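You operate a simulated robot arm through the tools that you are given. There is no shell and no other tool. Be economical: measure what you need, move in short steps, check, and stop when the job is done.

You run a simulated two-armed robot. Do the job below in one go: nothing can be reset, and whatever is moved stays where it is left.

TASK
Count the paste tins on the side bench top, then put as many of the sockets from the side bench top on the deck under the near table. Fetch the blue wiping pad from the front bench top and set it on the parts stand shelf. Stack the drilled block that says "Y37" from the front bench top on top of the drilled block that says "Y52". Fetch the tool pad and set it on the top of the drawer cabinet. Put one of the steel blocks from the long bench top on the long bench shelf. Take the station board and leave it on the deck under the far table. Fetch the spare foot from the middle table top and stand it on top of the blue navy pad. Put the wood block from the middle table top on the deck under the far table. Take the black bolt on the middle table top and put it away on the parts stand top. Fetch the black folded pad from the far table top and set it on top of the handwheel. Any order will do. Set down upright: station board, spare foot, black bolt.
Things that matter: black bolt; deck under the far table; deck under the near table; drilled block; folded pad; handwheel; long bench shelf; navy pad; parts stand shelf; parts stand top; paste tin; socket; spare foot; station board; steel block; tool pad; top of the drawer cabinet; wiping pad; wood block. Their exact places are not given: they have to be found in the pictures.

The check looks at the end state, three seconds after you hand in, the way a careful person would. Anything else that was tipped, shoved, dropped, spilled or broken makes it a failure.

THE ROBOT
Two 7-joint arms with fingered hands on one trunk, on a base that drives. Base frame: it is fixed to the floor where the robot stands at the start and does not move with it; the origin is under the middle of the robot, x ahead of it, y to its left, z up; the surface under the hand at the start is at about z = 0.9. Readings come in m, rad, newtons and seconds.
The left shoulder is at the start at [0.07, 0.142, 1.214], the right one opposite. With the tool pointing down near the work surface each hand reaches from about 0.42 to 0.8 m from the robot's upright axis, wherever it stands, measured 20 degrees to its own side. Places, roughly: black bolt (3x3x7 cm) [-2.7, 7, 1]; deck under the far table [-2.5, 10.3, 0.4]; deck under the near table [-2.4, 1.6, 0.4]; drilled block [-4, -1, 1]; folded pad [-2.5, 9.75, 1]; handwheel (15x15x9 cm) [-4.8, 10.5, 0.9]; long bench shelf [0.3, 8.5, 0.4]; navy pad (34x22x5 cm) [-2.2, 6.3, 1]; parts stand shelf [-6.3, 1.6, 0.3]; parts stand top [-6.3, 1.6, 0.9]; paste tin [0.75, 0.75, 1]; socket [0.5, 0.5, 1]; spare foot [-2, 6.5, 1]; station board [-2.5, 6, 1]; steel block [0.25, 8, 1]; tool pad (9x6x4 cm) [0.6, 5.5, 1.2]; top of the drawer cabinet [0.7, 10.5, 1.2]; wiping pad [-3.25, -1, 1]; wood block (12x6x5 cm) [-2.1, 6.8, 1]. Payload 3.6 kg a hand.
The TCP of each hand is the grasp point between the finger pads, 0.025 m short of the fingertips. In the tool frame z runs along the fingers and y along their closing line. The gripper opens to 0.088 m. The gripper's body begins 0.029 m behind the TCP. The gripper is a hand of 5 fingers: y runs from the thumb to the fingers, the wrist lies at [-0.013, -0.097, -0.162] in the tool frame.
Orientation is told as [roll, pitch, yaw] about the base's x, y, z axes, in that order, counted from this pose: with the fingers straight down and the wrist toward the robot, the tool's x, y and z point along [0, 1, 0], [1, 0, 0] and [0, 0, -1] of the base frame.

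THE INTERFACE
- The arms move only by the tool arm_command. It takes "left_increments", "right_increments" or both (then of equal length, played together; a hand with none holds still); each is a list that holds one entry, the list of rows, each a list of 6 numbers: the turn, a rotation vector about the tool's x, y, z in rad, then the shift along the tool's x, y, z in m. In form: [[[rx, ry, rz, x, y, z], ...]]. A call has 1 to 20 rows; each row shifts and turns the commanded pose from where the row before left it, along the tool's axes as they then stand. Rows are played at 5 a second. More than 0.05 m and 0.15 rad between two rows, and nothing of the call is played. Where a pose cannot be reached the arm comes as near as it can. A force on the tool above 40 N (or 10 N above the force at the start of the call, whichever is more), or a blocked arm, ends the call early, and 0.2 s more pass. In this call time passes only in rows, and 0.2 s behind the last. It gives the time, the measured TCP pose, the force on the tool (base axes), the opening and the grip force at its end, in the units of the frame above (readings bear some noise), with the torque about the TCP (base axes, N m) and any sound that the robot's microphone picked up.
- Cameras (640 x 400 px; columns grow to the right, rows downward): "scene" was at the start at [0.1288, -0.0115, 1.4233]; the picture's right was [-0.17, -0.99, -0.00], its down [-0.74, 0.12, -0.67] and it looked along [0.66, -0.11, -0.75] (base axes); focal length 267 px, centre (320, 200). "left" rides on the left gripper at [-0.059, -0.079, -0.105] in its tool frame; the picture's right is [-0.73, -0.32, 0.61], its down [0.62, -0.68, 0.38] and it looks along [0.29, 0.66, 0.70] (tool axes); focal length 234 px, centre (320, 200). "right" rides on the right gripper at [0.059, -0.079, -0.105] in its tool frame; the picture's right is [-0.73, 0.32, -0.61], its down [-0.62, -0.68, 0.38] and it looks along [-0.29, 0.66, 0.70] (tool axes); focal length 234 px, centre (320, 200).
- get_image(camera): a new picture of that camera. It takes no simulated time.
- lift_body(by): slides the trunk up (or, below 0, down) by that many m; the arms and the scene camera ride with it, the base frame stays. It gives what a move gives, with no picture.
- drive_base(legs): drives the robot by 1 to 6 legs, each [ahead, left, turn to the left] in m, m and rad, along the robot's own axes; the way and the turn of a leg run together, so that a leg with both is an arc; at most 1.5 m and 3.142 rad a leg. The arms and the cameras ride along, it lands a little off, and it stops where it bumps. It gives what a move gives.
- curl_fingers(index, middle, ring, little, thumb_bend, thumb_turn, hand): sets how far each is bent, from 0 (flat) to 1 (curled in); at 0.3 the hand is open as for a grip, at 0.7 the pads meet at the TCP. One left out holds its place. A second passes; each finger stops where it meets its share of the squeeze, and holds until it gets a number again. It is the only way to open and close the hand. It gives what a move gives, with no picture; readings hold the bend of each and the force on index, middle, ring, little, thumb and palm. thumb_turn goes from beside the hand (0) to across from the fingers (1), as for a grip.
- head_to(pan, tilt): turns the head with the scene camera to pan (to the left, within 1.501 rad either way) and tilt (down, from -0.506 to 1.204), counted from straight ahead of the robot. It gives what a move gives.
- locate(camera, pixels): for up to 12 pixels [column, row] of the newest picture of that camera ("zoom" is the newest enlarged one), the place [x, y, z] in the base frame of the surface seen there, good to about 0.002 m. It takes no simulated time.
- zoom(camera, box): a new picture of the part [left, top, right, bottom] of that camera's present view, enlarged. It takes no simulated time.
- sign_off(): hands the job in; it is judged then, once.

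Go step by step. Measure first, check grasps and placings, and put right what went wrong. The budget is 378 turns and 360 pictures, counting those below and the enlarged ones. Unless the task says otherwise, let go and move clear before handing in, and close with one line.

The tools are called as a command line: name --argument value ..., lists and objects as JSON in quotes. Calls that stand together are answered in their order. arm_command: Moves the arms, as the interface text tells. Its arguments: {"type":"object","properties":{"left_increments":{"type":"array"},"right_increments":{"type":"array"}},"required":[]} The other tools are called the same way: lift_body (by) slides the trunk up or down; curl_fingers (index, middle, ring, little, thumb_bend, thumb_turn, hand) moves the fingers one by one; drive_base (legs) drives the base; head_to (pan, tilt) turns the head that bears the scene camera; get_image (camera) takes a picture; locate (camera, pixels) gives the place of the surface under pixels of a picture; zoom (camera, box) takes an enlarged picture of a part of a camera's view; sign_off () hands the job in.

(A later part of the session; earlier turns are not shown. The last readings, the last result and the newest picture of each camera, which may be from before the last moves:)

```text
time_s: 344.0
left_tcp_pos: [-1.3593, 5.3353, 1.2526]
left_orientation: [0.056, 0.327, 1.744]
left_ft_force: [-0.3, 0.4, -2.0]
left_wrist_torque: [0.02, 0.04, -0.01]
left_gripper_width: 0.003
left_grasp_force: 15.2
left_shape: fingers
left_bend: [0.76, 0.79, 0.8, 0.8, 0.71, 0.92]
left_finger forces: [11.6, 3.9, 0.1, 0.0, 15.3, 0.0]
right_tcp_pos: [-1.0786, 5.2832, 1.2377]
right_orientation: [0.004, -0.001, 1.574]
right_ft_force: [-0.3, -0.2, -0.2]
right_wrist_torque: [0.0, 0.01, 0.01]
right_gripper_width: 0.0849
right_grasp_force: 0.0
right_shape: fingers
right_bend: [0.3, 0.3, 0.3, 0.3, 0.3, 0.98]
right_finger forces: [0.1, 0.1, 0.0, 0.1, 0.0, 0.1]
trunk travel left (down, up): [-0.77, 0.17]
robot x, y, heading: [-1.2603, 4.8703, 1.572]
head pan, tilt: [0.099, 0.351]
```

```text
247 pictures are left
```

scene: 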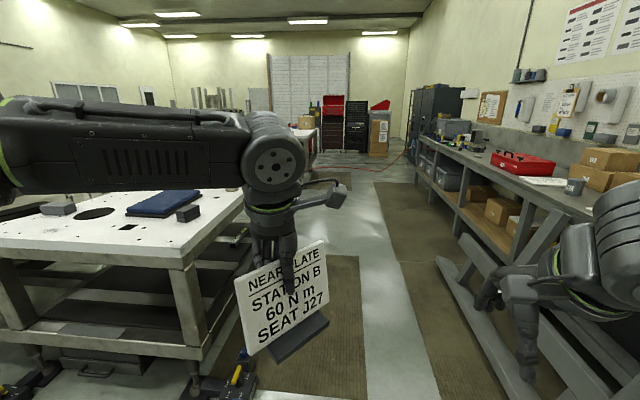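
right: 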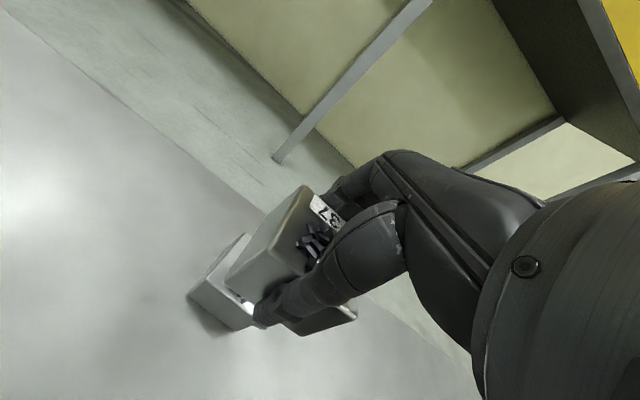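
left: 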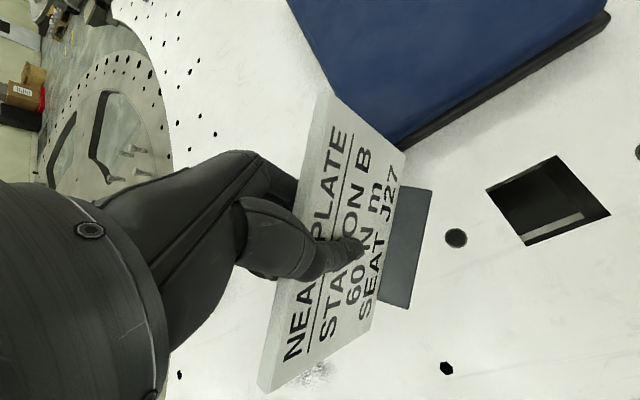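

Aisle looks clear. Advancing 1.5 m north and turning to face the table.

drive_base --legs '[[1.5, 0, 0], [0, 0, 1.57]]'

head_to --pan -0.1 --tilt 0.5

get_image --camera "scene"

```text
time_s: 355.4
left_tcp_pos: [-1.7196, 6.2901, 1.253]
left_orientation: [0.056, 0.326, -2.971]
left_ft_force: [-0.8, -0.1, -1.8]
left_wrist_torque: [-0.01, 0.01, -0.04]
left_gripper_width: 0.0028
left_grasp_force: 15.2
left_shape: fingers
left_bend: [0.77, 0.79, 0.8, 0.8, 0.71, 0.92]
left_finger forces: [11.4, 3.3, 0.0, 0.0, 14.5, 0.0]
right_tcp_pos: [-1.668, 6.5714, 1.24]
right_orientation: [0.006, 0.001, -3.141]
right_ft_force: [-0.1, -0.6, 0.3]
right_wrist_torque: [-0.01, 0.02, -0.01]
right_gripper_width: 0.0849
right_grasp_force: 0.1
right_shape: fingers
right_bend: [0.3, 0.3, 0.3, 0.3, 0.3, 0.98]
right_finger forces: [0.0, 0.0, 0.0, 0.1, 0.0, 0.0]
trunk travel left (down, up): [-0.77, 0.17]
robot x, y, heading: [-1.2567, 6.3848, -3.141]
head pan, tilt: [0.099, 0.351]
```

```text
time_s: 356.1
left_tcp_pos: [-1.7204, 6.2903, 1.2525]
left_orientation: [0.054, 0.327, -2.972]
left_ft_force: [0.6, -0.1, -1.9]
left_wrist_torque: [-0.03, 0.03, -0.01]
left_gripper_width: 0.0028
left_grasp_force: 15.1
left_shape: fingers
left_bend: [0.77, 0.79, 0.8, 0.8, 0.71, 0.92]
left_finger forces: [11.5, 3.3, 0.1, 0.1, 14.8, 0.1]
right_tcp_pos: [-1.6674, 6.5722, 1.238]
right_orientation: [0.006, -0.001, -3.14]
right_ft_force: [-0.3, 0.1, -0.1]
right_wrist_torque: [-0.01, -0.04, 0.02]
right_gripper_width: 0.0847
right_grasp_force: 0.2
right_shape: fingers
right_bend: [0.3, 0.3, 0.3, 0.3, 0.3, 0.98]
right_finger forces: [0.0, 0.1, 0.0, 0.0, 0.0, 0.0]
trunk travel left (down, up): [-0.77, 0.17]
robot x, y, heading: [-1.2598, 6.3859, -3.14]
head pan, tilt: [-0.099, 0.499]
```

```text
246 pictures are left
```

scene: 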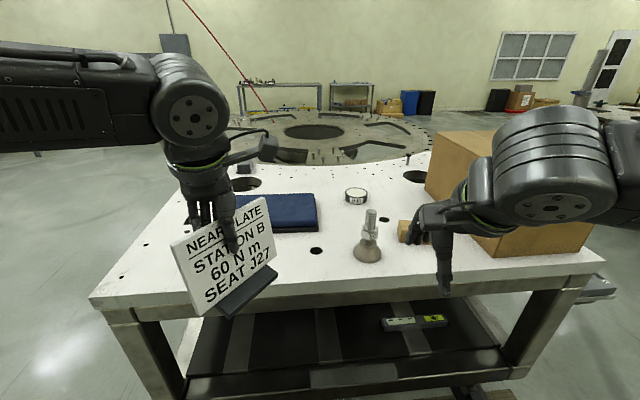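

Measuring the spare foot, navy pad and wood block.

zoom --camera "scene" --box '[330, 190, 430, 280]'

locate --camera "zoom" --pixels '[[260, 90], [255, 140], [245, 200], [240, 270], [160, 300], [330, 300], [240, 330], [500, 230], [470, 250], [540, 200]]'

locate --camera "scene" --pixels '[[316, 195], [310, 230], [285, 210], [290, 230], [300, 205], [253, 232], [425, 200]]'

```text
4.44 times, centred on (380, 235) of scene
```

zoom: 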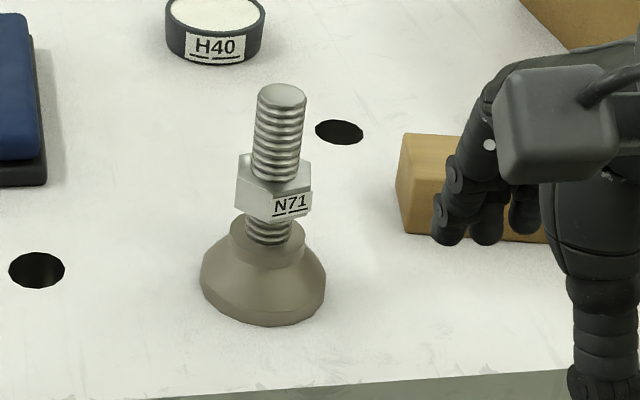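

```text
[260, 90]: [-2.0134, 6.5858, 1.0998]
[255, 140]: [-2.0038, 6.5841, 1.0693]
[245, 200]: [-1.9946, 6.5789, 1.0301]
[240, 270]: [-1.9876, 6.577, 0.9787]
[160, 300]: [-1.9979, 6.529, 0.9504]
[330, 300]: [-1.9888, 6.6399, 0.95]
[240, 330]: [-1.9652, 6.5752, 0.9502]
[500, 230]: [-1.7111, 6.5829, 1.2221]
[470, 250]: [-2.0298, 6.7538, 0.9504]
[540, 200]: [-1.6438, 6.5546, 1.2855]
```

```text
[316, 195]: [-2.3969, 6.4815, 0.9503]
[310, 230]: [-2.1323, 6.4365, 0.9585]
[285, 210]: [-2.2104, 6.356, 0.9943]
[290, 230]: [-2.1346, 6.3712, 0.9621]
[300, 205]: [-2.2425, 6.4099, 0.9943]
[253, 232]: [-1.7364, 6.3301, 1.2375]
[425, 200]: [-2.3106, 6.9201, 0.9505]
```

Foot axis is near (-2.015,6.59), stud top 1.10; pad top 0.994. Moving the board hand further left, then driving ahead 0.24.

arm_command --left_increments '[[[0, 0, 0, 0.04, 0, 0], [0, 0, 0, 0.04, 0, 0], [0, 0, 0, 0.04, 0, 0], [0, 0, 0, 0.04, 0, 0], [0, 0, 0, 0.04, 0, 0]]]'

drive_base --legs '[[0.22, 0, 0]]'

get_image --camera "right"

get_image --camera "scene"

```text
time_s: 357.3
left_tcp_pos: [-1.6883, 6.0917, 1.263]
left_orientation: [0.052, 0.328, -2.973]
left_ft_force: [0.8, -0.3, -1.4]
left_wrist_torque: [-0.01, 0.02, -0.02]
left_gripper_width: 0.0029
left_grasp_force: 14.4
left_shape: fingers
left_bend: [0.77, 0.79, 0.8, 0.8, 0.71, 0.92]
left_finger forces: [11.6, 3.4, 0.0, 0.0, 14.7, 0.0]
right_tcp_pos: [-1.6669, 6.5697, 1.2396]
right_orientation: [0.003, -0.001, -3.14]
right_ft_force: [-0.3, -0.1, -0.5]
right_wrist_torque: [0.02, -0.01, 0.01]
right_gripper_width: 0.0849
right_grasp_force: 0.1
right_shape: fingers
right_bend: [0.3, 0.3, 0.3, 0.3, 0.3, 0.98]
right_finger forces: [0.0, 0.0, 0.1, 0.1, 0.1, 0.0]
trunk travel left (down, up): [-0.77, 0.17]
robot x, y, heading: [-1.2587, 6.3875, -3.137]
head pan, tilt: [-0.099, 0.499]
```

```text
time_s: 359.0
left_tcp_pos: [-1.9129, 6.0926, 1.2636]
left_orientation: [0.055, 0.326, -2.972]
left_ft_force: [1.2, -0.2, -1.8]
left_wrist_torque: [-0.07, -0.04, -0.01]
left_gripper_width: 0.0025
left_grasp_force: 14.9
left_shape: fingers
left_bend: [0.77, 0.79, 0.8, 0.8, 0.71, 0.92]
left_finger forces: [11.6, 3.5, 0.1, 0.0, 14.9, 0.1]
right_tcp_pos: [-1.8914, 6.57, 1.2396]
right_orientation: [0.005, 0.0, -3.138]
right_ft_force: [-0.1, -0.3, 0.4]
right_wrist_torque: [-0.04, 0.0, 0.0]
right_gripper_width: 0.0847
right_grasp_force: 0.1
right_shape: fingers
right_bend: [0.3, 0.3, 0.3, 0.3, 0.3, 0.98]
right_finger forces: [0.0, 0.0, 0.0, 0.0, 0.0, 0.0]
trunk travel left (down, up): [-0.77, 0.17]
robot x, y, heading: [-1.4816, 6.3846, -3.138]
head pan, tilt: [-0.099, 0.499]
```

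```text
244 pictures are left
```

right: 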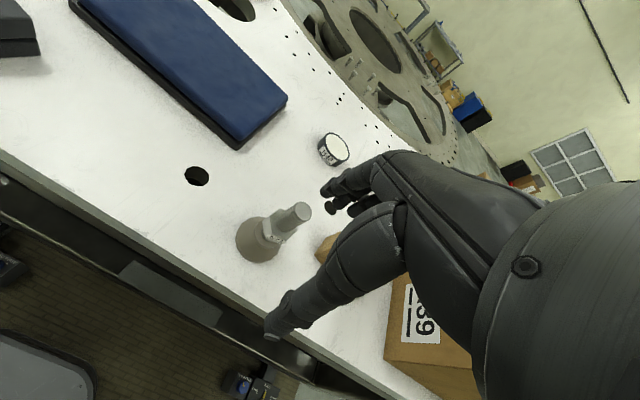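

```text
243 pictures are left
```

scene: 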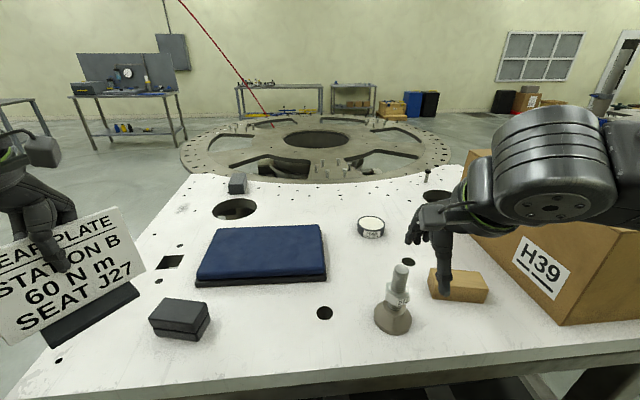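

zoom --camera "scene" --box '[360, 250, 500, 340]'

locate --camera "zoom" --pixels '[[195, 68], [185, 72], [205, 70], [75, 330], [225, 330], [150, 365], [320, 90], [320, 200], [580, 110], [580, 190], [480, 95], [350, 170]]'

locate --camera "right" --pixels '[[300, 212], [258, 258], [236, 240], [280, 260], [262, 225]]'

locate --camera "scene" --pixels '[[210, 232], [318, 228], [322, 270], [200, 272], [265, 250]]'

```text
4.44 times, centred on (430, 295) of scene
```

zoom: 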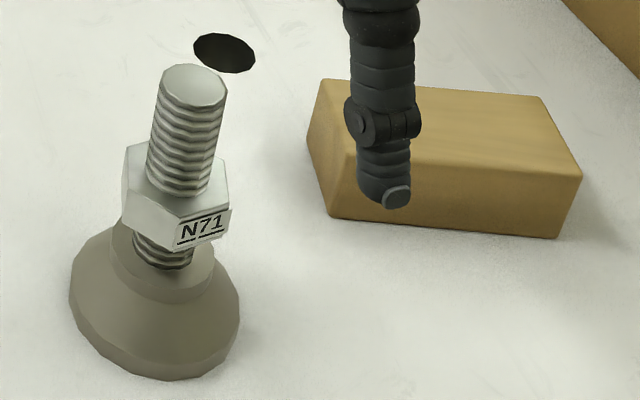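

```text
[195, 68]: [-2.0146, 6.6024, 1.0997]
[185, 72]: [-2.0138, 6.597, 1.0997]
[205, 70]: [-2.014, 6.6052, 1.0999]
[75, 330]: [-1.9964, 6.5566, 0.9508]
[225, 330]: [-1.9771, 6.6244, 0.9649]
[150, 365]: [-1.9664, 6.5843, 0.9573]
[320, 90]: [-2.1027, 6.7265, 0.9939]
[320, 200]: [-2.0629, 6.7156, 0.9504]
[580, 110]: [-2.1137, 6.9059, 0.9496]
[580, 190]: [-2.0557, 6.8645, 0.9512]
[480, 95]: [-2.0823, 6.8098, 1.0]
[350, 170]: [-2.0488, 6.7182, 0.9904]
```

```text
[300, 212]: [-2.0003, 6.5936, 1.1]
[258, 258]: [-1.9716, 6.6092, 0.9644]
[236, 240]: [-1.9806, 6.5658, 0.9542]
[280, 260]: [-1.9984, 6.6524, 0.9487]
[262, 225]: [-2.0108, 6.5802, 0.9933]
```

```text
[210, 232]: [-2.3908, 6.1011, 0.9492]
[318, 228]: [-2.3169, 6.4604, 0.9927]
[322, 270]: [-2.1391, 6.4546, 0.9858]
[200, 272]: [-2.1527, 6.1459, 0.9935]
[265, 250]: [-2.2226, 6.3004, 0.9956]
```

Stud top centre ≈(-2.003,6.599,1.10). Moving the right hand above it.

arm_command --right_increments '[[[0, 0, 0, -0.0097, 0.0372, 0], [0, 0, 0, -0.0097, 0.0372, 0], [0, 0, 0, -0.0097, 0.0372, 0], [0, 0, 0, 0, 0, 0.045], [0, 0, 0, 0, 0, 0.045]]]'

get_image --camera "right"

zoom --camera "scene" --box '[340, 180, 480, 340]'

```text
time_s: 360.2
left_tcp_pos: [-1.9139, 6.0937, 1.2614]
left_orientation: [0.055, 0.325, -2.968]
left_ft_force: [0.1, 1.6, -1.4]
left_wrist_torque: [-0.01, 0.03, 0.0]
left_gripper_width: 0.0024
left_grasp_force: 15.4
left_shape: fingers
left_bend: [0.77, 0.79, 0.8, 0.8, 0.71, 0.92]
left_finger forces: [11.7, 3.5, 0.0, 0.0, 15.0, 0.0]
right_tcp_pos: [-2.0051, 6.5998, 1.146]
right_orientation: [0.004, -0.001, -3.14]
right_ft_force: [-0.2, 0.2, -0.2]
right_wrist_torque: [0.02, 0.0, 0.01]
right_gripper_width: 0.0846
right_grasp_force: 0.0
right_shape: fingers
right_bend: [0.3, 0.3, 0.3, 0.3, 0.3, 0.98]
right_finger forces: [0.0, 0.0, 0.1, 0.1, 0.0, 0.0]
trunk travel left (down, up): [-0.77, 0.17]
robot x, y, heading: [-1.4854, 6.3846, -3.135]
head pan, tilt: [-0.099, 0.499]
```

```text
241 pictures are left
```

right: 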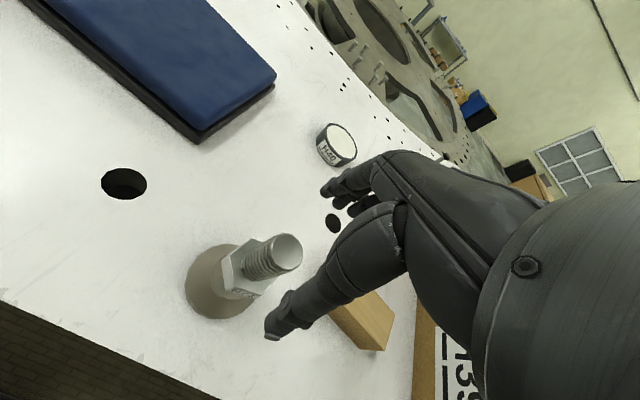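

```text
2.50 times, centred on (410, 260) of scene
```

zoom: 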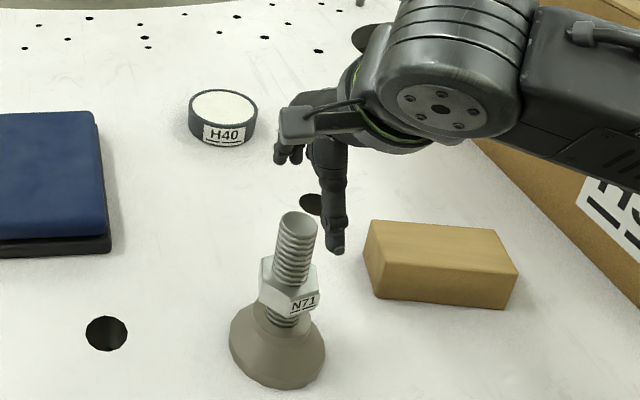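

Nearly aligned (shift +4 mm fwd/left). Checking the carton's top height relative to the forearm before descending.

get_image --camera "scene"

locate --camera "scene" --pixels '[[475, 158], [500, 158], [470, 190], [520, 230], [610, 225], [560, 225], [590, 260], [620, 190]]'

```text
239 pictures are left
```

scene: 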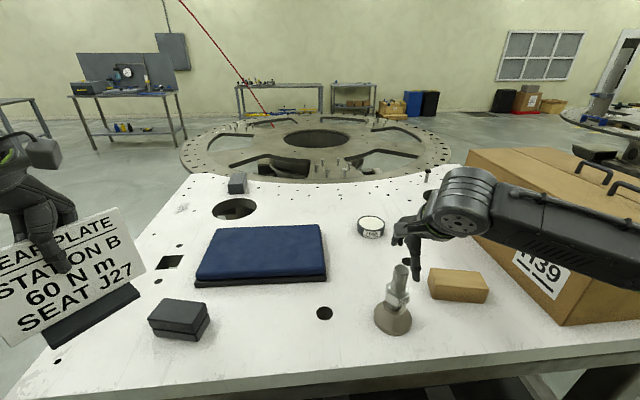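

```text
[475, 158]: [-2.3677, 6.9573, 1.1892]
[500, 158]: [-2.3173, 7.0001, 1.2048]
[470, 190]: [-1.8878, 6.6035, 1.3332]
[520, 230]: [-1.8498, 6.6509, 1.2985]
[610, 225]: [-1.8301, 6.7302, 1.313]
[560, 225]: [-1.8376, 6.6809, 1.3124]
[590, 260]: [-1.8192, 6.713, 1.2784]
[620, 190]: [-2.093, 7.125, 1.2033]
```

Forearm stays east of the carton. Descending and gripping the stud.

arm_command --right_increments '[[[0, 0, 0, 0.004, 0.004, 0], [0, 0, 0, 0, 0, 0.035], [0, 0, 0, 0, 0, 0.033]]]'

curl_fingers --hand "right" --index 0.75 --middle 0.75 --ring 0.75 --little 0.75 --thumb_bend 0.75

get_image --camera "right"

zoom --camera "scene" --box '[340, 180, 480, 340]'

```text
time_s: 361.0
left_tcp_pos: [-1.915, 6.0931, 1.2621]
left_orientation: [0.056, 0.325, -2.968]
left_ft_force: [-0.4, -0.5, -2.8]
left_wrist_torque: [-0.02, -0.01, 0.01]
left_gripper_width: 0.0028
left_grasp_force: 15.6
left_shape: fingers
left_bend: [0.77, 0.79, 0.8, 0.8, 0.71, 0.92]
left_finger forces: [11.8, 3.5, 0.1, 0.0, 15.0, 0.0]
right_tcp_pos: [-2.0083, 6.5954, 1.0781]
right_orientation: [0.005, 0.001, -3.138]
right_ft_force: [0.4, 0.6, -0.6]
right_wrist_torque: [-0.02, 0.0, -0.01]
right_gripper_width: 0.0849
right_grasp_force: 0.1
right_shape: fingers
right_bend: [0.3, 0.3, 0.3, 0.3, 0.3, 0.98]
right_finger forces: [0.0, 0.0, 0.0, 0.0, 0.1, 0.1]
trunk travel left (down, up): [-0.77, 0.17]
robot x, y, heading: [-1.4813, 6.3876, -3.139]
head pan, tilt: [-0.099, 0.499]
```

```text
time_s: 362.0
left_tcp_pos: [-1.9156, 6.0932, 1.2619]
left_orientation: [0.055, 0.327, -2.969]
left_ft_force: [0.0, -1.0, -2.1]
left_wrist_torque: [-0.03, 0.0, 0.01]
left_gripper_width: 0.0027
left_grasp_force: 15.3
left_shape: fingers
left_bend: [0.77, 0.79, 0.8, 0.8, 0.71, 0.92]
left_finger forces: [11.8, 3.5, 0.1, 0.0, 15.0, 0.0]
right_tcp_pos: [-2.009, 6.5959, 1.0781]
right_orientation: [0.007, 0.003, -3.139]
right_ft_force: [-1.5, 1.1, -0.1]
right_wrist_torque: [-0.01, -0.1, 0.05]
right_gripper_width: 0.0184
right_grasp_force: 15.2
right_shape: fingers
right_bend: [0.72, 0.63, 0.75, 0.75, 0.61, 0.96]
right_finger forces: [9.1, 7.6, 0.1, 0.0, 13.6, 0.0]
trunk travel left (down, up): [-0.77, 0.17]
robot x, y, heading: [-1.4836, 6.3864, -3.138]
head pan, tilt: [-0.099, 0.499]
```

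```text
238 pictures are left
```

right: 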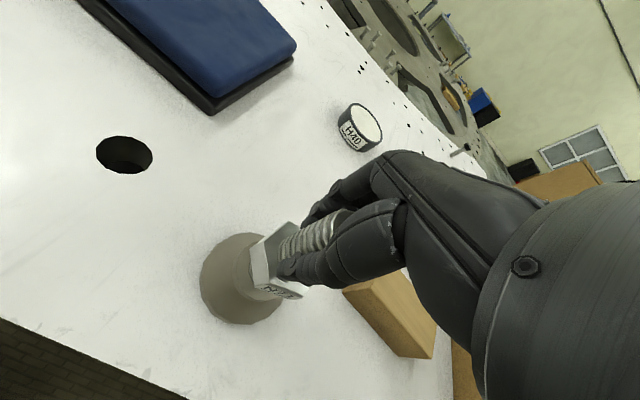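

```text
2.50 times, centred on (410, 260) of scene
```

zoom: 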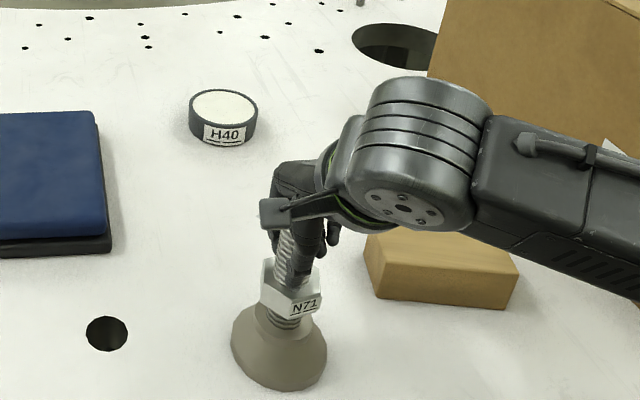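

Gripped. Lifting 0.12, then strafing left 0.22 so the foot is over the pad.

arm_command --right_increments '[[[0, 0, 0, 0, 0, -0.03], [0, 0, 0, 0, 0, -0.045], [0, 0, 0, 0, 0, -0.045]]]'

drive_base --legs '[[0, 0.22, 0], [0.05, 0, 0]]'

get_image --camera "scene"

get_image --camera "right"

```text
time_s: 362.8
left_tcp_pos: [-1.9167, 6.0922, 1.262]
left_orientation: [0.054, 0.326, -2.968]
left_ft_force: [0.4, -0.3, -2.0]
left_wrist_torque: [-0.03, 0.04, 0.03]
left_gripper_width: 0.0024
left_grasp_force: 14.7
left_shape: fingers
left_bend: [0.77, 0.79, 0.8, 0.8, 0.71, 0.92]
left_finger forces: [11.7, 3.4, 0.0, 0.0, 15.0, 0.0]
right_tcp_pos: [-2.008, 6.5944, 1.1978]
right_orientation: [0.004, 0.004, -3.14]
right_ft_force: [1.7, -0.5, -12.2]
right_wrist_torque: [-0.02, -0.04, 0.0]
right_gripper_width: 0.0187
right_grasp_force: 14.6
right_shape: fingers
right_bend: [0.72, 0.64, 0.75, 0.75, 0.61, 0.95]
right_finger forces: [8.2, 6.7, 0.1, 0.1, 14.5, 0.0]
trunk travel left (down, up): [-0.77, 0.17]
robot x, y, heading: [-1.4795, 6.386, -3.14]
head pan, tilt: [-0.099, 0.499]
```

```text
time_s: 365.1
left_tcp_pos: [-1.9408, 5.8833, 1.2549]
left_orientation: [0.048, 0.327, -2.977]
left_ft_force: [-0.1, -0.5, -2.2]
left_wrist_torque: [0.02, 0.01, 0.02]
left_gripper_width: 0.0026
left_grasp_force: 15.4
left_shape: fingers
left_bend: [0.77, 0.79, 0.8, 0.8, 0.71, 0.92]
left_finger forces: [12.1, 3.5, 0.0, 0.0, 15.3, 0.0]
right_tcp_pos: [-2.031, 6.3859, 1.1945]
right_orientation: [-0.001, 0.008, -3.141]
right_ft_force: [0.6, -3.1, -11.6]
right_wrist_torque: [-0.07, 0.04, 0.01]
right_gripper_width: 0.0174
right_grasp_force: 13.7
right_shape: fingers
right_bend: [0.73, 0.72, 0.75, 0.75, 0.6, 0.94]
right_finger forces: [7.8, 6.3, 0.2, 0.1, 13.1, 0.0]
trunk travel left (down, up): [-0.77, 0.17]
robot x, y, heading: [-1.5021, 6.1821, 3.141]
head pan, tilt: [-0.099, 0.499]
stopped in leg 2: the robot was blocked; the commanded pose is now the measured one
```

```text
236 pictures are left
```

scene: 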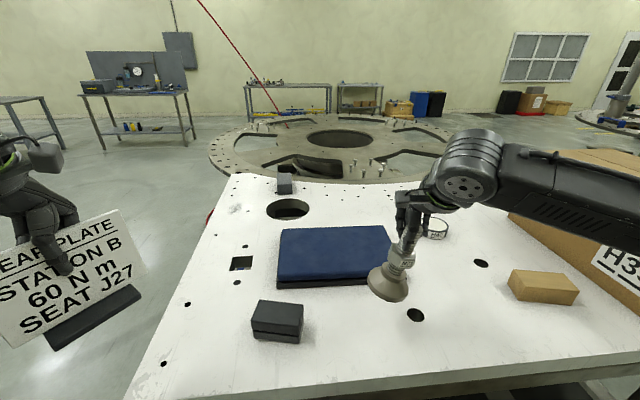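

```text
235 pictures are left
```

right: 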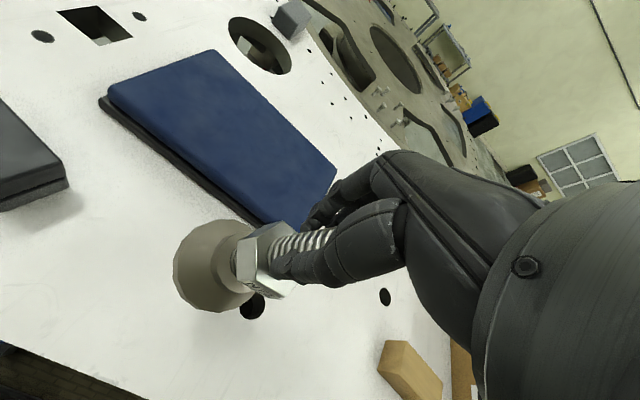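

Base touched something ahead (probably a floor unit), so I back 3 cm. Checking the foot's tilt in the hand.

drive_base --legs '[[-0.03, 0, 0]]'

zoom --camera "scene" --box '[340, 180, 480, 320]'

head_to --pan 0.25 --tilt 1.1

get_image --camera "scene"

```text
time_s: 366.0
left_tcp_pos: [-1.9206, 5.8932, 1.2548]
left_orientation: [0.058, 0.334, -2.975]
left_ft_force: [0.3, 0.4, -2.6]
left_wrist_torque: [-0.04, -0.04, 0.02]
left_gripper_width: 0.0027
left_grasp_force: 15.4
left_shape: fingers
left_bend: [0.77, 0.79, 0.8, 0.8, 0.71, 0.92]
left_finger forces: [12.1, 3.5, 0.1, 0.1, 15.3, 0.0]
right_tcp_pos: [-2.0092, 6.3927, 1.1886]
right_orientation: [0.006, 0.012, 3.14]
right_ft_force: [-2.1, 0.5, -12.9]
right_wrist_torque: [0.04, 0.09, -0.02]
right_gripper_width: 0.0172
right_grasp_force: 15.2
right_shape: fingers
right_bend: [0.73, 0.72, 0.75, 0.75, 0.6, 0.94]
right_finger forces: [7.9, 7.9, 0.3, 0.0, 13.8, 0.1]
trunk travel left (down, up): [-0.77, 0.17]
robot x, y, heading: [-1.478, 6.1823, 3.14]
head pan, tilt: [-0.099, 0.499]
```

```text
2.86 times, centred on (410, 250) of scene
```

zoom: 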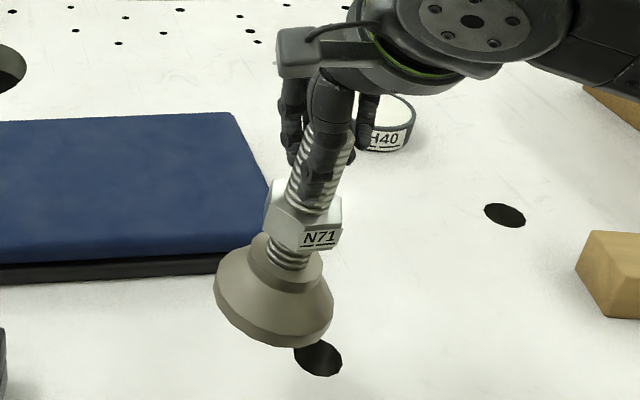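

```text
time_s: 367.0
left_tcp_pos: [-1.9121, 5.891, 1.2557]
left_orientation: [0.055, 0.327, -2.976]
left_ft_force: [0.2, 0.4, -1.5]
left_wrist_torque: [-0.01, 0.01, -0.01]
left_gripper_width: 0.0025
left_grasp_force: 14.7
left_shape: fingers
left_bend: [0.77, 0.79, 0.8, 0.8, 0.71, 0.92]
left_finger forces: [12.0, 3.5, 0.1, 0.0, 15.3, 0.0]
right_tcp_pos: [-2.002, 6.3926, 1.1919]
right_orientation: [0.005, 0.004, 3.142]
right_ft_force: [-0.4, 0.4, -11.9]
right_wrist_torque: [0.07, 0.09, -0.02]
right_gripper_width: 0.0172
right_grasp_force: 14.2
right_shape: fingers
right_bend: [0.73, 0.72, 0.75, 0.75, 0.6, 0.94]
right_finger forces: [6.8, 7.8, 0.1, 0.1, 13.7, 0.0]
trunk travel left (down, up): [-0.77, 0.17]
robot x, y, heading: [-1.4765, 6.1809, 3.135]
head pan, tilt: [0.25, 1.1]
```

```text
233 pictures are left
```

scene: 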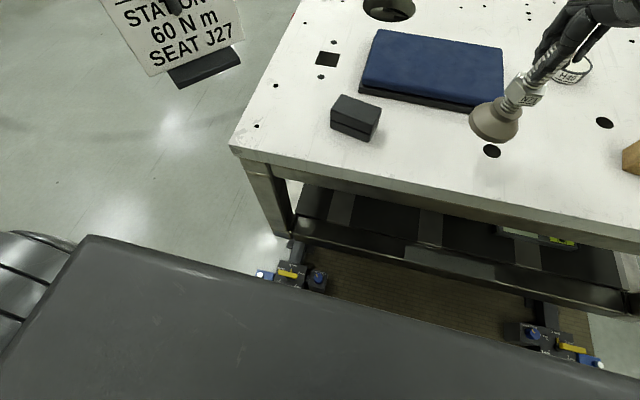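

The foot hangs tilted ~10°. Measuring its rim to correct by rolling the hand.

head_to --pan -0.2 --tilt 0.55

zoom --camera "scene" --box '[300, 170, 420, 290]'

```text
time_s: 367.9
left_tcp_pos: [-1.9137, 5.8911, 1.2569]
left_orientation: [0.057, 0.329, -2.974]
left_ft_force: [-0.3, 0.2, -1.9]
left_wrist_torque: [-0.04, 0.02, 0.02]
left_gripper_width: 0.0026
left_grasp_force: 15.3
left_shape: fingers
left_bend: [0.77, 0.79, 0.8, 0.8, 0.71, 0.92]
left_finger forces: [12.0, 3.6, 0.0, 0.0, 15.3, 0.0]
right_tcp_pos: [-2.0017, 6.3926, 1.1916]
right_orientation: [0.006, 0.005, 3.139]
right_ft_force: [-0.1, -0.1, -11.5]
right_wrist_torque: [0.03, 0.08, 0.01]
right_gripper_width: 0.017
right_grasp_force: 14.9
right_shape: fingers
right_bend: [0.73, 0.72, 0.75, 0.75, 0.6, 0.94]
right_finger forces: [7.1, 7.5, 0.0, 0.0, 13.7, 0.0]
trunk travel left (down, up): [-0.77, 0.17]
robot x, y, heading: [-1.476, 6.1826, 3.135]
head pan, tilt: [-0.201, 0.55]
```

```text
3.33 times, centred on (360, 230) of scene
```

zoom: 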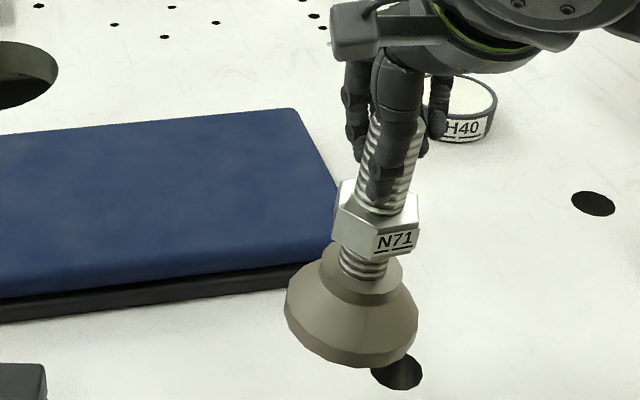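

locate --camera "zoom" --pixels '[[288, 305], [414, 330], [350, 355], [300, 330], [400, 350], [350, 262], [385, 150], [365, 190], [410, 190], [345, 300]]'

get_image --camera "right"

```text
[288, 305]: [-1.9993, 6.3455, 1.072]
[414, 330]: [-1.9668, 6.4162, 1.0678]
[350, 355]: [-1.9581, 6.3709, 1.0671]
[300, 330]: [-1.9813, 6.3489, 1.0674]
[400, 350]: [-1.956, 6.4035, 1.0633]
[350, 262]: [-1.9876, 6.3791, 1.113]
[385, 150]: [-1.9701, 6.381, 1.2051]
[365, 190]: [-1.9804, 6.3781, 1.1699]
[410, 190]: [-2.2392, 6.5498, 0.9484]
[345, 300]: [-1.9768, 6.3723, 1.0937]
```

```text
231 pictures are left
```

right: 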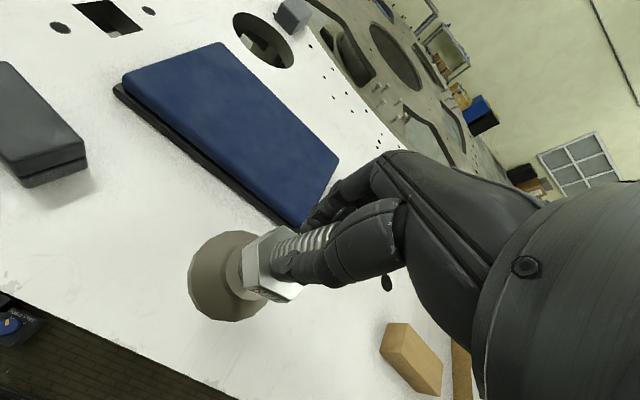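

Tilt is only ~0.08 rad; I'll roll the hand −0.07 to compensate and carry the foot over the pad to about (-2.215,6.33).

arm_command --right_increments '[[[0, -0.07, 0, 0, 0, 0], [0, 0, 0, 0.0, 0.0436, 0], [0, 0, 0, 0.012, 0.0436, 0], [0, 0, 0, 0.012, 0.0436, 0], [0, 0, 0, 0.012, 0.0436, 0], [0, 0, 0, 0.012, 0.0436, 0]]]'

zoom --camera "scene" --box '[260, 140, 400, 280]'

get_image --camera "right"

```text
time_s: 369.4
left_tcp_pos: [-1.9167, 5.8872, 1.2532]
left_orientation: [0.053, 0.332, -2.975]
left_ft_force: [-1.2, -0.6, -2.6]
left_wrist_torque: [0.01, 0.01, 0.01]
left_gripper_width: 0.0025
left_grasp_force: 15.6
left_shape: fingers
left_bend: [0.77, 0.79, 0.8, 0.8, 0.71, 0.92]
left_finger forces: [11.9, 3.5, 0.0, 0.1, 15.2, 0.0]
right_tcp_pos: [-2.2222, 6.3437, 1.185]
right_orientation: [-0.068, 0.007, -3.14]
right_ft_force: [0.3, -2.0, -11.5]
right_wrist_torque: [-0.06, -0.01, -0.03]
right_gripper_width: 0.0162
right_grasp_force: 14.5
right_shape: fingers
right_bend: [0.73, 0.72, 0.75, 0.75, 0.61, 0.93]
right_finger forces: [7.3, 6.8, 0.7, 0.0, 13.4, 0.1]
trunk travel left (down, up): [-0.77, 0.17]
robot x, y, heading: [-1.4738, 6.1808, 3.137]
head pan, tilt: [-0.201, 0.55]
```

```text
2.86 times, centred on (330, 210) of scene
```

zoom: 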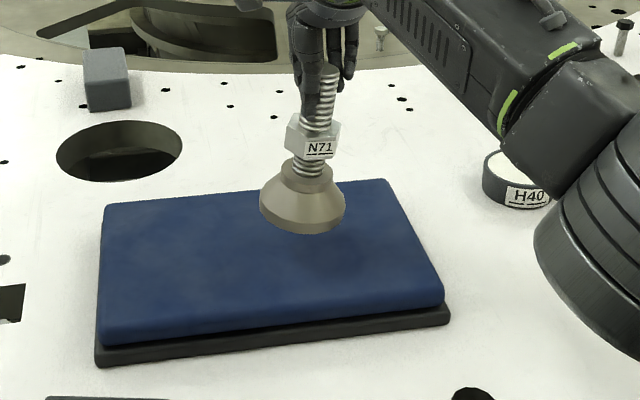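

```text
229 pictures are left
```

right: 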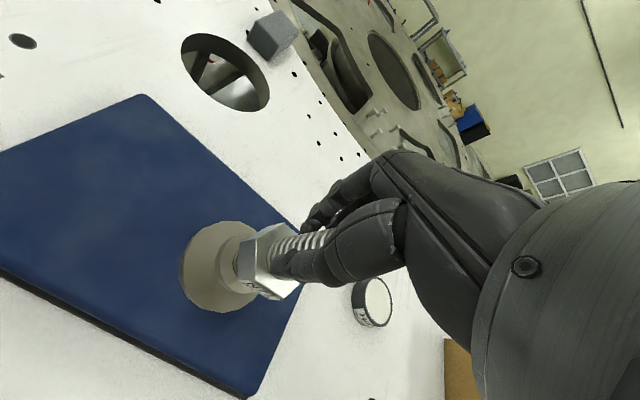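

locate --camera "zoom" --pixels '[[262, 205], [343, 208], [300, 230], [280, 226], [325, 228], [310, 175], [335, 185], [285, 185], [200, 270], [350, 300]]'

```text
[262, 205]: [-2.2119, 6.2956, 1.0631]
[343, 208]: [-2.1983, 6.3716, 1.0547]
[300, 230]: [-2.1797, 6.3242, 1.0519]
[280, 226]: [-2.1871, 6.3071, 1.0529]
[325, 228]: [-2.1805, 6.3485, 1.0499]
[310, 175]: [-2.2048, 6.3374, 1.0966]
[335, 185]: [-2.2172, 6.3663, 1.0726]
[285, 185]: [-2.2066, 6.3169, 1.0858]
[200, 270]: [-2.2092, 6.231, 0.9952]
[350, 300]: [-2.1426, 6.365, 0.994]
```

Foot is over the pad centre; left rim ~0.07 rad high. One more small roll correction, then lower 4.5 cm.

arm_command --right_increments '[[[0, -0.08, 0, 0, 0, 0], [0, 0, 0, 0, 0, 0.02], [0, 0, 0, 0, 0, 0.02], [0, 0, 0, 0, 0, 0]]]'

zoom --camera "scene" --box '[260, 140, 400, 280]'

locate --camera "zoom" --pixels '[[262, 235], [343, 240], [300, 262], [280, 256], [325, 258], [310, 215]]'

```text
time_s: 370.4
left_tcp_pos: [-1.9128, 5.8898, 1.2555]
left_orientation: [0.057, 0.328, -2.975]
left_ft_force: [0.5, -0.1, -1.1]
left_wrist_torque: [-0.03, -0.02, 0.03]
left_gripper_width: 0.0026
left_grasp_force: 14.5
left_shape: fingers
left_bend: [0.77, 0.79, 0.8, 0.8, 0.71, 0.92]
left_finger forces: [11.9, 3.7, 0.0, 0.0, 15.2, 0.1]
right_tcp_pos: [-2.2195, 6.3511, 1.1476]
right_orientation: [-0.146, 0.007, 3.138]
right_ft_force: [0.5, -0.3, -12.9]
right_wrist_torque: [-0.05, 0.08, 0.02]
right_gripper_width: 0.0157
right_grasp_force: 13.6
right_shape: fingers
right_bend: [0.73, 0.72, 0.75, 0.75, 0.61, 0.93]
right_finger forces: [6.9, 7.2, 0.7, 0.0, 13.0, 0.1]
trunk travel left (down, up): [-0.77, 0.17]
robot x, y, heading: [-1.4777, 6.1826, 3.139]
head pan, tilt: [-0.201, 0.55]
```

```text
2.86 times, centred on (330, 210) of scene
```

zoom: 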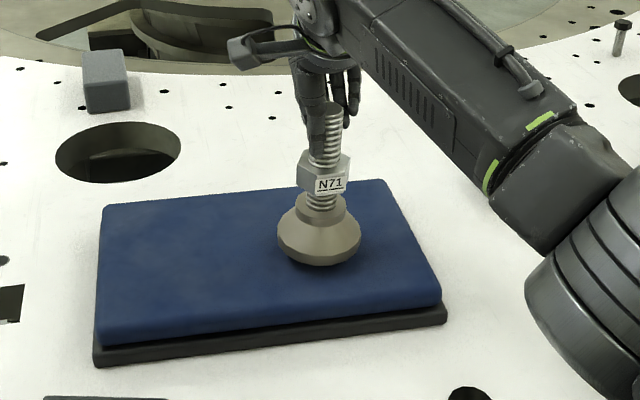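

```text
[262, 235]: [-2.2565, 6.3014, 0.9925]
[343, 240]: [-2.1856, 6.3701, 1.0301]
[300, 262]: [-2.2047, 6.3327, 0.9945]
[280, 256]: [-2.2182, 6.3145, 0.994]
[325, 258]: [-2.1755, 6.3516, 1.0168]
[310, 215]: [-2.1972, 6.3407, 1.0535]
```

Looks upright now. Lowering to contact.

arm_command --right_increments '[[[0, 0, 0, 0, 0, 0.008], [0, 0, 0, 0, 0, 0.005], [0, 0, 0, 0, 0, 0.003], [0, 0, 0, 0, 0, 0]]]'

zoom --camera "scene" --box '[260, 140, 400, 280]'

```text
time_s: 371.4
left_tcp_pos: [-1.9142, 5.8907, 1.2548]
left_orientation: [0.056, 0.327, -2.977]
left_ft_force: [0.6, -0.2, -1.8]
left_wrist_torque: [-0.02, 0.06, -0.04]
left_gripper_width: 0.0028
left_grasp_force: 15.3
left_shape: fingers
left_bend: [0.77, 0.79, 0.8, 0.8, 0.71, 0.92]
left_finger forces: [11.9, 3.6, 0.0, 0.0, 15.2, 0.0]
right_tcp_pos: [-2.2209, 6.3527, 1.1333]
right_orientation: [-0.145, 0.004, 3.139]
right_ft_force: [-0.7, 0.6, -8.5]
right_wrist_torque: [-0.08, 0.03, 0.01]
right_gripper_width: 0.0161
right_grasp_force: 13.9
right_shape: fingers
right_bend: [0.73, 0.72, 0.75, 0.75, 0.61, 0.93]
right_finger forces: [7.1, 8.1, 0.6, 0.1, 12.9, 0.0]
trunk travel left (down, up): [-0.77, 0.17]
robot x, y, heading: [-1.475, 6.1836, 3.142]
head pan, tilt: [-0.201, 0.55]
```

```text
2.86 times, centred on (330, 210) of scene
```

zoom: 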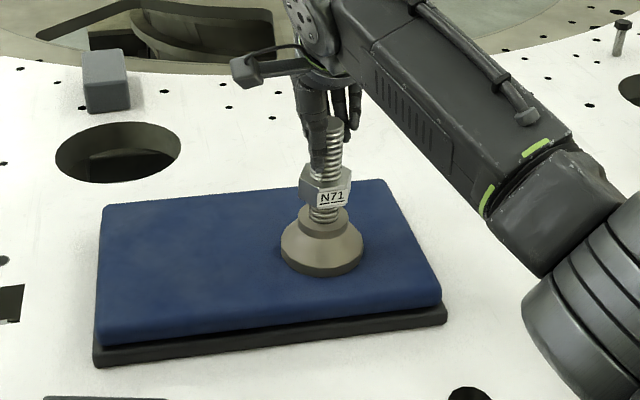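

Load starting to transfer (−12→−8.5 N). A few mm more until it is mostly supported.

arm_command --right_increments '[[[0, 0, 0, 0, 0, 0.002], [0, 0, 0, 0, 0, 0.002], [0, 0, 0, 0, 0, 0]]]'

zoom --camera "scene" --box '[300, 160, 370, 250]'

```text
time_s: 372.1
left_tcp_pos: [-1.9112, 5.8884, 1.257]
left_orientation: [0.054, 0.328, -2.978]
left_ft_force: [0.7, 0.8, -2.8]
left_wrist_torque: [-0.03, 0.01, 0.0]
left_gripper_width: 0.0026
left_grasp_force: 15.4
left_shape: fingers
left_bend: [0.77, 0.79, 0.8, 0.8, 0.71, 0.92]
left_finger forces: [11.9, 3.6, 0.1, 0.1, 15.2, 0.0]
right_tcp_pos: [-2.2184, 6.3533, 1.1301]
right_orientation: [-0.145, 0.001, 3.142]
right_ft_force: [-7.2, -0.5, 9.1]
right_wrist_torque: [0.03, 0.11, 0.06]
right_gripper_width: 0.0157
right_grasp_force: 18.2
right_shape: fingers
right_bend: [0.73, 0.73, 0.75, 0.75, 0.62, 0.93]
right_finger forces: [10.5, 11.8, 0.9, 0.1, 13.0, 0.0]
trunk travel left (down, up): [-0.77, 0.17]
robot x, y, heading: [-1.4746, 6.1824, 3.138]
head pan, tilt: [-0.201, 0.55]
```

```text
4.44 times, centred on (335, 205) of scene
```

zoom: 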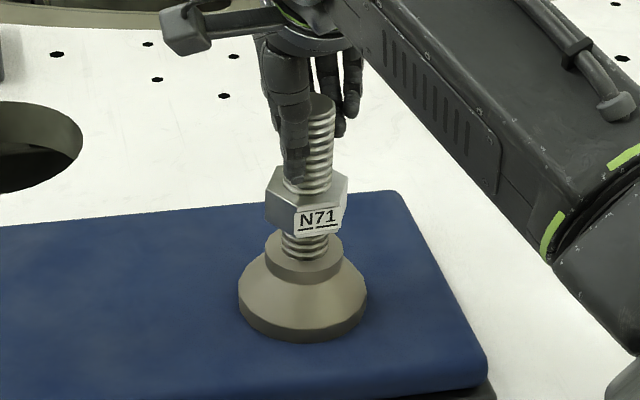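

Fully supported. Releasing and raising straight up along the hand.

curl_fingers --hand "right" --index 0.3 --middle 0.3 --ring 0.3 --little 0.3 --thumb_bend 0.3

arm_command --right_increments '[[[0, 0, 0, 0, 0, -0.03], [0, 0, 0, 0, 0, -0.04], [0, 0, 0, 0, 0, -0.04], [0, 0.15, 0, 0, -0.03, 0], [0, 0, 0, 0, -0.045, 0], [0, 0, 0, 0, -0.045, 0], [0, 0, 0, 0, -0.045, 0]]]'

get_image --camera "scene"

zoom --camera "scene" --box '[280, 140, 400, 260]'

```text
time_s: 373.1
left_tcp_pos: [-1.9119, 5.89, 1.2555]
left_orientation: [0.055, 0.326, -2.976]
left_ft_force: [0.3, 0.7, -2.8]
left_wrist_torque: [-0.03, 0.02, -0.01]
left_gripper_width: 0.0029
left_grasp_force: 15.4
left_shape: fingers
left_bend: [0.77, 0.79, 0.8, 0.8, 0.71, 0.92]
left_finger forces: [11.9, 3.7, 0.0, 0.0, 15.2, 0.0]
right_tcp_pos: [-2.2181, 6.3529, 1.1296]
right_orientation: [-0.145, 0.002, 3.141]
right_ft_force: [-0.1, 0.0, -0.5]
right_wrist_torque: [0.0, -0.04, 0.02]
right_gripper_width: 0.0843
right_grasp_force: 0.1
right_shape: fingers
right_bend: [0.3, 0.3, 0.3, 0.3, 0.3, 0.97]
right_finger forces: [0.1, 0.0, 0.1, 0.0, 0.0, 0.0]
trunk travel left (down, up): [-0.77, 0.17]
robot x, y, heading: [-1.4734, 6.181, 3.137]
head pan, tilt: [-0.201, 0.55]
```

```text
time_s: 374.8
left_tcp_pos: [-1.9091, 5.8916, 1.2566]
left_orientation: [0.056, 0.322, -2.976]
left_ft_force: [0.6, 0.5, -2.5]
left_wrist_torque: [-0.02, 0.02, -0.03]
left_gripper_width: 0.0026
left_grasp_force: 15.3
left_shape: fingers
left_bend: [0.77, 0.79, 0.8, 0.8, 0.71, 0.92]
left_finger forces: [11.9, 3.4, 0.1, 0.0, 15.1, 0.0]
right_tcp_pos: [-2.13, 6.3472, 1.2673]
right_orientation: [-0.081, -0.098, 3.112]
right_ft_force: [-0.4, -0.1, 0.3]
right_wrist_torque: [0.0, 0.03, -0.02]
right_gripper_width: 0.0849
right_grasp_force: 0.2
right_shape: fingers
right_bend: [0.3, 0.3, 0.3, 0.3, 0.3, 0.98]
right_finger forces: [0.1, 0.1, 0.0, 0.0, 0.1, 0.0]
right hand out of reach, approached as far as the arm can: row 4, 5
trunk travel left (down, up): [-0.77, 0.17]
robot x, y, heading: [-1.4735, 6.1834, 3.14]
head pan, tilt: [-0.201, 0.55]
```

```text
225 pictures are left
```

scene: 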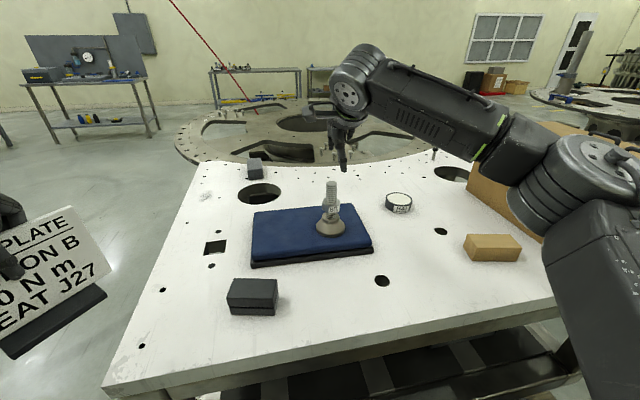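

```text
3.33 times, centred on (340, 200) of scene
```

zoom: 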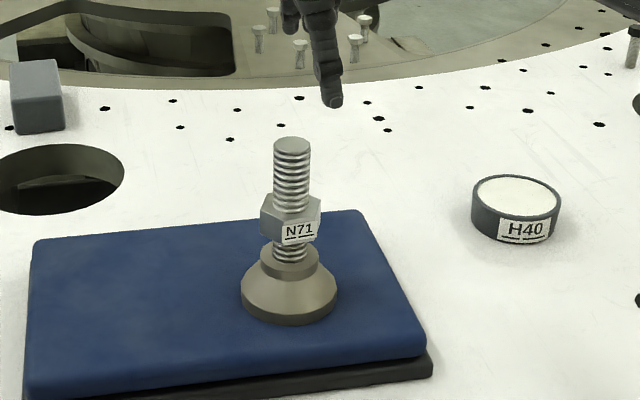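

The foot stands on the pad. Now the wood block: fix the right hand's orientation, move right, and measure block and carton.

arm_command --right_increments '[[[0.09, 0.08, 0.03, 0, -0.04, 0], [0, 0, 0, 0, -0.045, 0], [0, 0, 0, 0, -0.045, 0], [0, 0, 0, 0, -0.045, 0]]]'

drive_base --legs '[[0, -0.42, 0]]'

get_image --camera "scene"

get_image --camera "right"

```text
time_s: 375.8
left_tcp_pos: [-1.9104, 5.8906, 1.2555]
left_orientation: [0.055, 0.326, -2.976]
left_ft_force: [1.0, 0.0, -2.7]
left_wrist_torque: [-0.01, 0.03, 0.0]
left_gripper_width: 0.0026
left_grasp_force: 15.3
left_shape: fingers
left_bend: [0.77, 0.79, 0.8, 0.8, 0.71, 0.92]
left_finger forces: [11.9, 3.5, 0.1, 0.0, 15.2, 0.0]
right_tcp_pos: [-1.9549, 6.3346, 1.264]
right_orientation: [-0.001, -0.009, 3.081]
right_ft_force: [0.0, -0.5, -0.1]
right_wrist_torque: [-0.03, 0.01, 0.0]
right_gripper_width: 0.0848
right_grasp_force: 0.0
right_shape: fingers
right_bend: [0.3, 0.3, 0.3, 0.3, 0.3, 0.98]
right_finger forces: [0.0, 0.0, 0.1, 0.0, 0.0, 0.0]
trunk travel left (down, up): [-0.77, 0.17]
robot x, y, heading: [-1.4787, 6.1822, 3.138]
head pan, tilt: [-0.201, 0.55]
```

```text
time_s: 378.3
left_tcp_pos: [-1.9089, 6.306, 1.2562]
left_orientation: [0.055, 0.326, -2.978]
left_ft_force: [0.3, -0.5, -2.5]
left_wrist_torque: [-0.04, 0.04, 0.02]
left_gripper_width: 0.0024
left_grasp_force: 15.5
left_shape: fingers
left_bend: [0.77, 0.79, 0.8, 0.8, 0.71, 0.92]
left_finger forces: [12.0, 3.5, 0.0, 0.1, 15.1, 0.1]
right_tcp_pos: [-1.9551, 6.7506, 1.2631]
right_orientation: [-0.003, -0.009, 3.08]
right_ft_force: [-0.3, -0.4, -0.1]
right_wrist_torque: [-0.03, -0.01, 0.0]
right_gripper_width: 0.0847
right_grasp_force: 0.1
right_shape: fingers
right_bend: [0.3, 0.3, 0.3, 0.3, 0.3, 0.98]
right_finger forces: [0.0, 0.0, 0.0, 0.0, 0.0, 0.0]
trunk travel left (down, up): [-0.77, 0.17]
robot x, y, heading: [-1.476, 6.5967, 3.134]
head pan, tilt: [-0.201, 0.55]
```

```text
223 pictures are left
```

scene: 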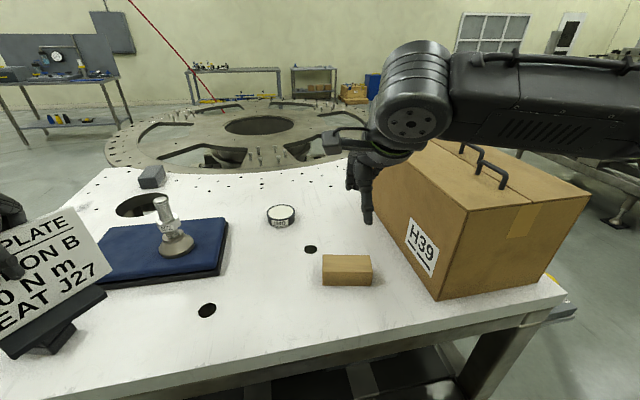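

```text
222 pictures are left
```

right: 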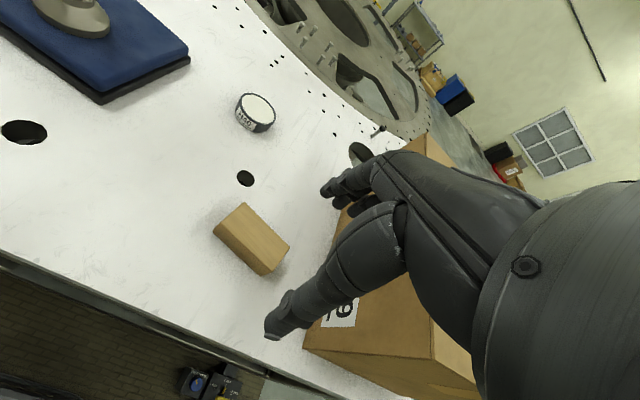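

locate --camera "scene" --pixels '[[325, 257], [370, 257], [325, 284], [372, 284], [322, 270], [347, 262], [435, 298], [455, 215], [380, 215], [405, 190], [535, 280]]'

locate --camera "right" --pixels '[[243, 205], [287, 246], [215, 232], [258, 273], [265, 262], [250, 238]]'

```text
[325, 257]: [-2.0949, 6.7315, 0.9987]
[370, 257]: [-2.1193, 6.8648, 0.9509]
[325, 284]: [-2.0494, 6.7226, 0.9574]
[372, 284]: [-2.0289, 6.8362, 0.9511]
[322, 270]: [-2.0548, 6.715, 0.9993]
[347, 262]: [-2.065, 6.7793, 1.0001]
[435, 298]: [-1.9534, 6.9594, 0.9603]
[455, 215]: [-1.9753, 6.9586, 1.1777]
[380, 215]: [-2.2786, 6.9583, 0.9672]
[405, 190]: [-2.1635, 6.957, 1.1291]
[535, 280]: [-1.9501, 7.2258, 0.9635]
```

```text
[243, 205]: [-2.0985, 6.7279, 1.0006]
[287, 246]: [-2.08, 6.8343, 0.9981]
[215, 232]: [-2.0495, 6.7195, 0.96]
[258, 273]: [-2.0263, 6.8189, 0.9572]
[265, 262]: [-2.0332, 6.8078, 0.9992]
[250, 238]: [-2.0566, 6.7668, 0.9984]
```

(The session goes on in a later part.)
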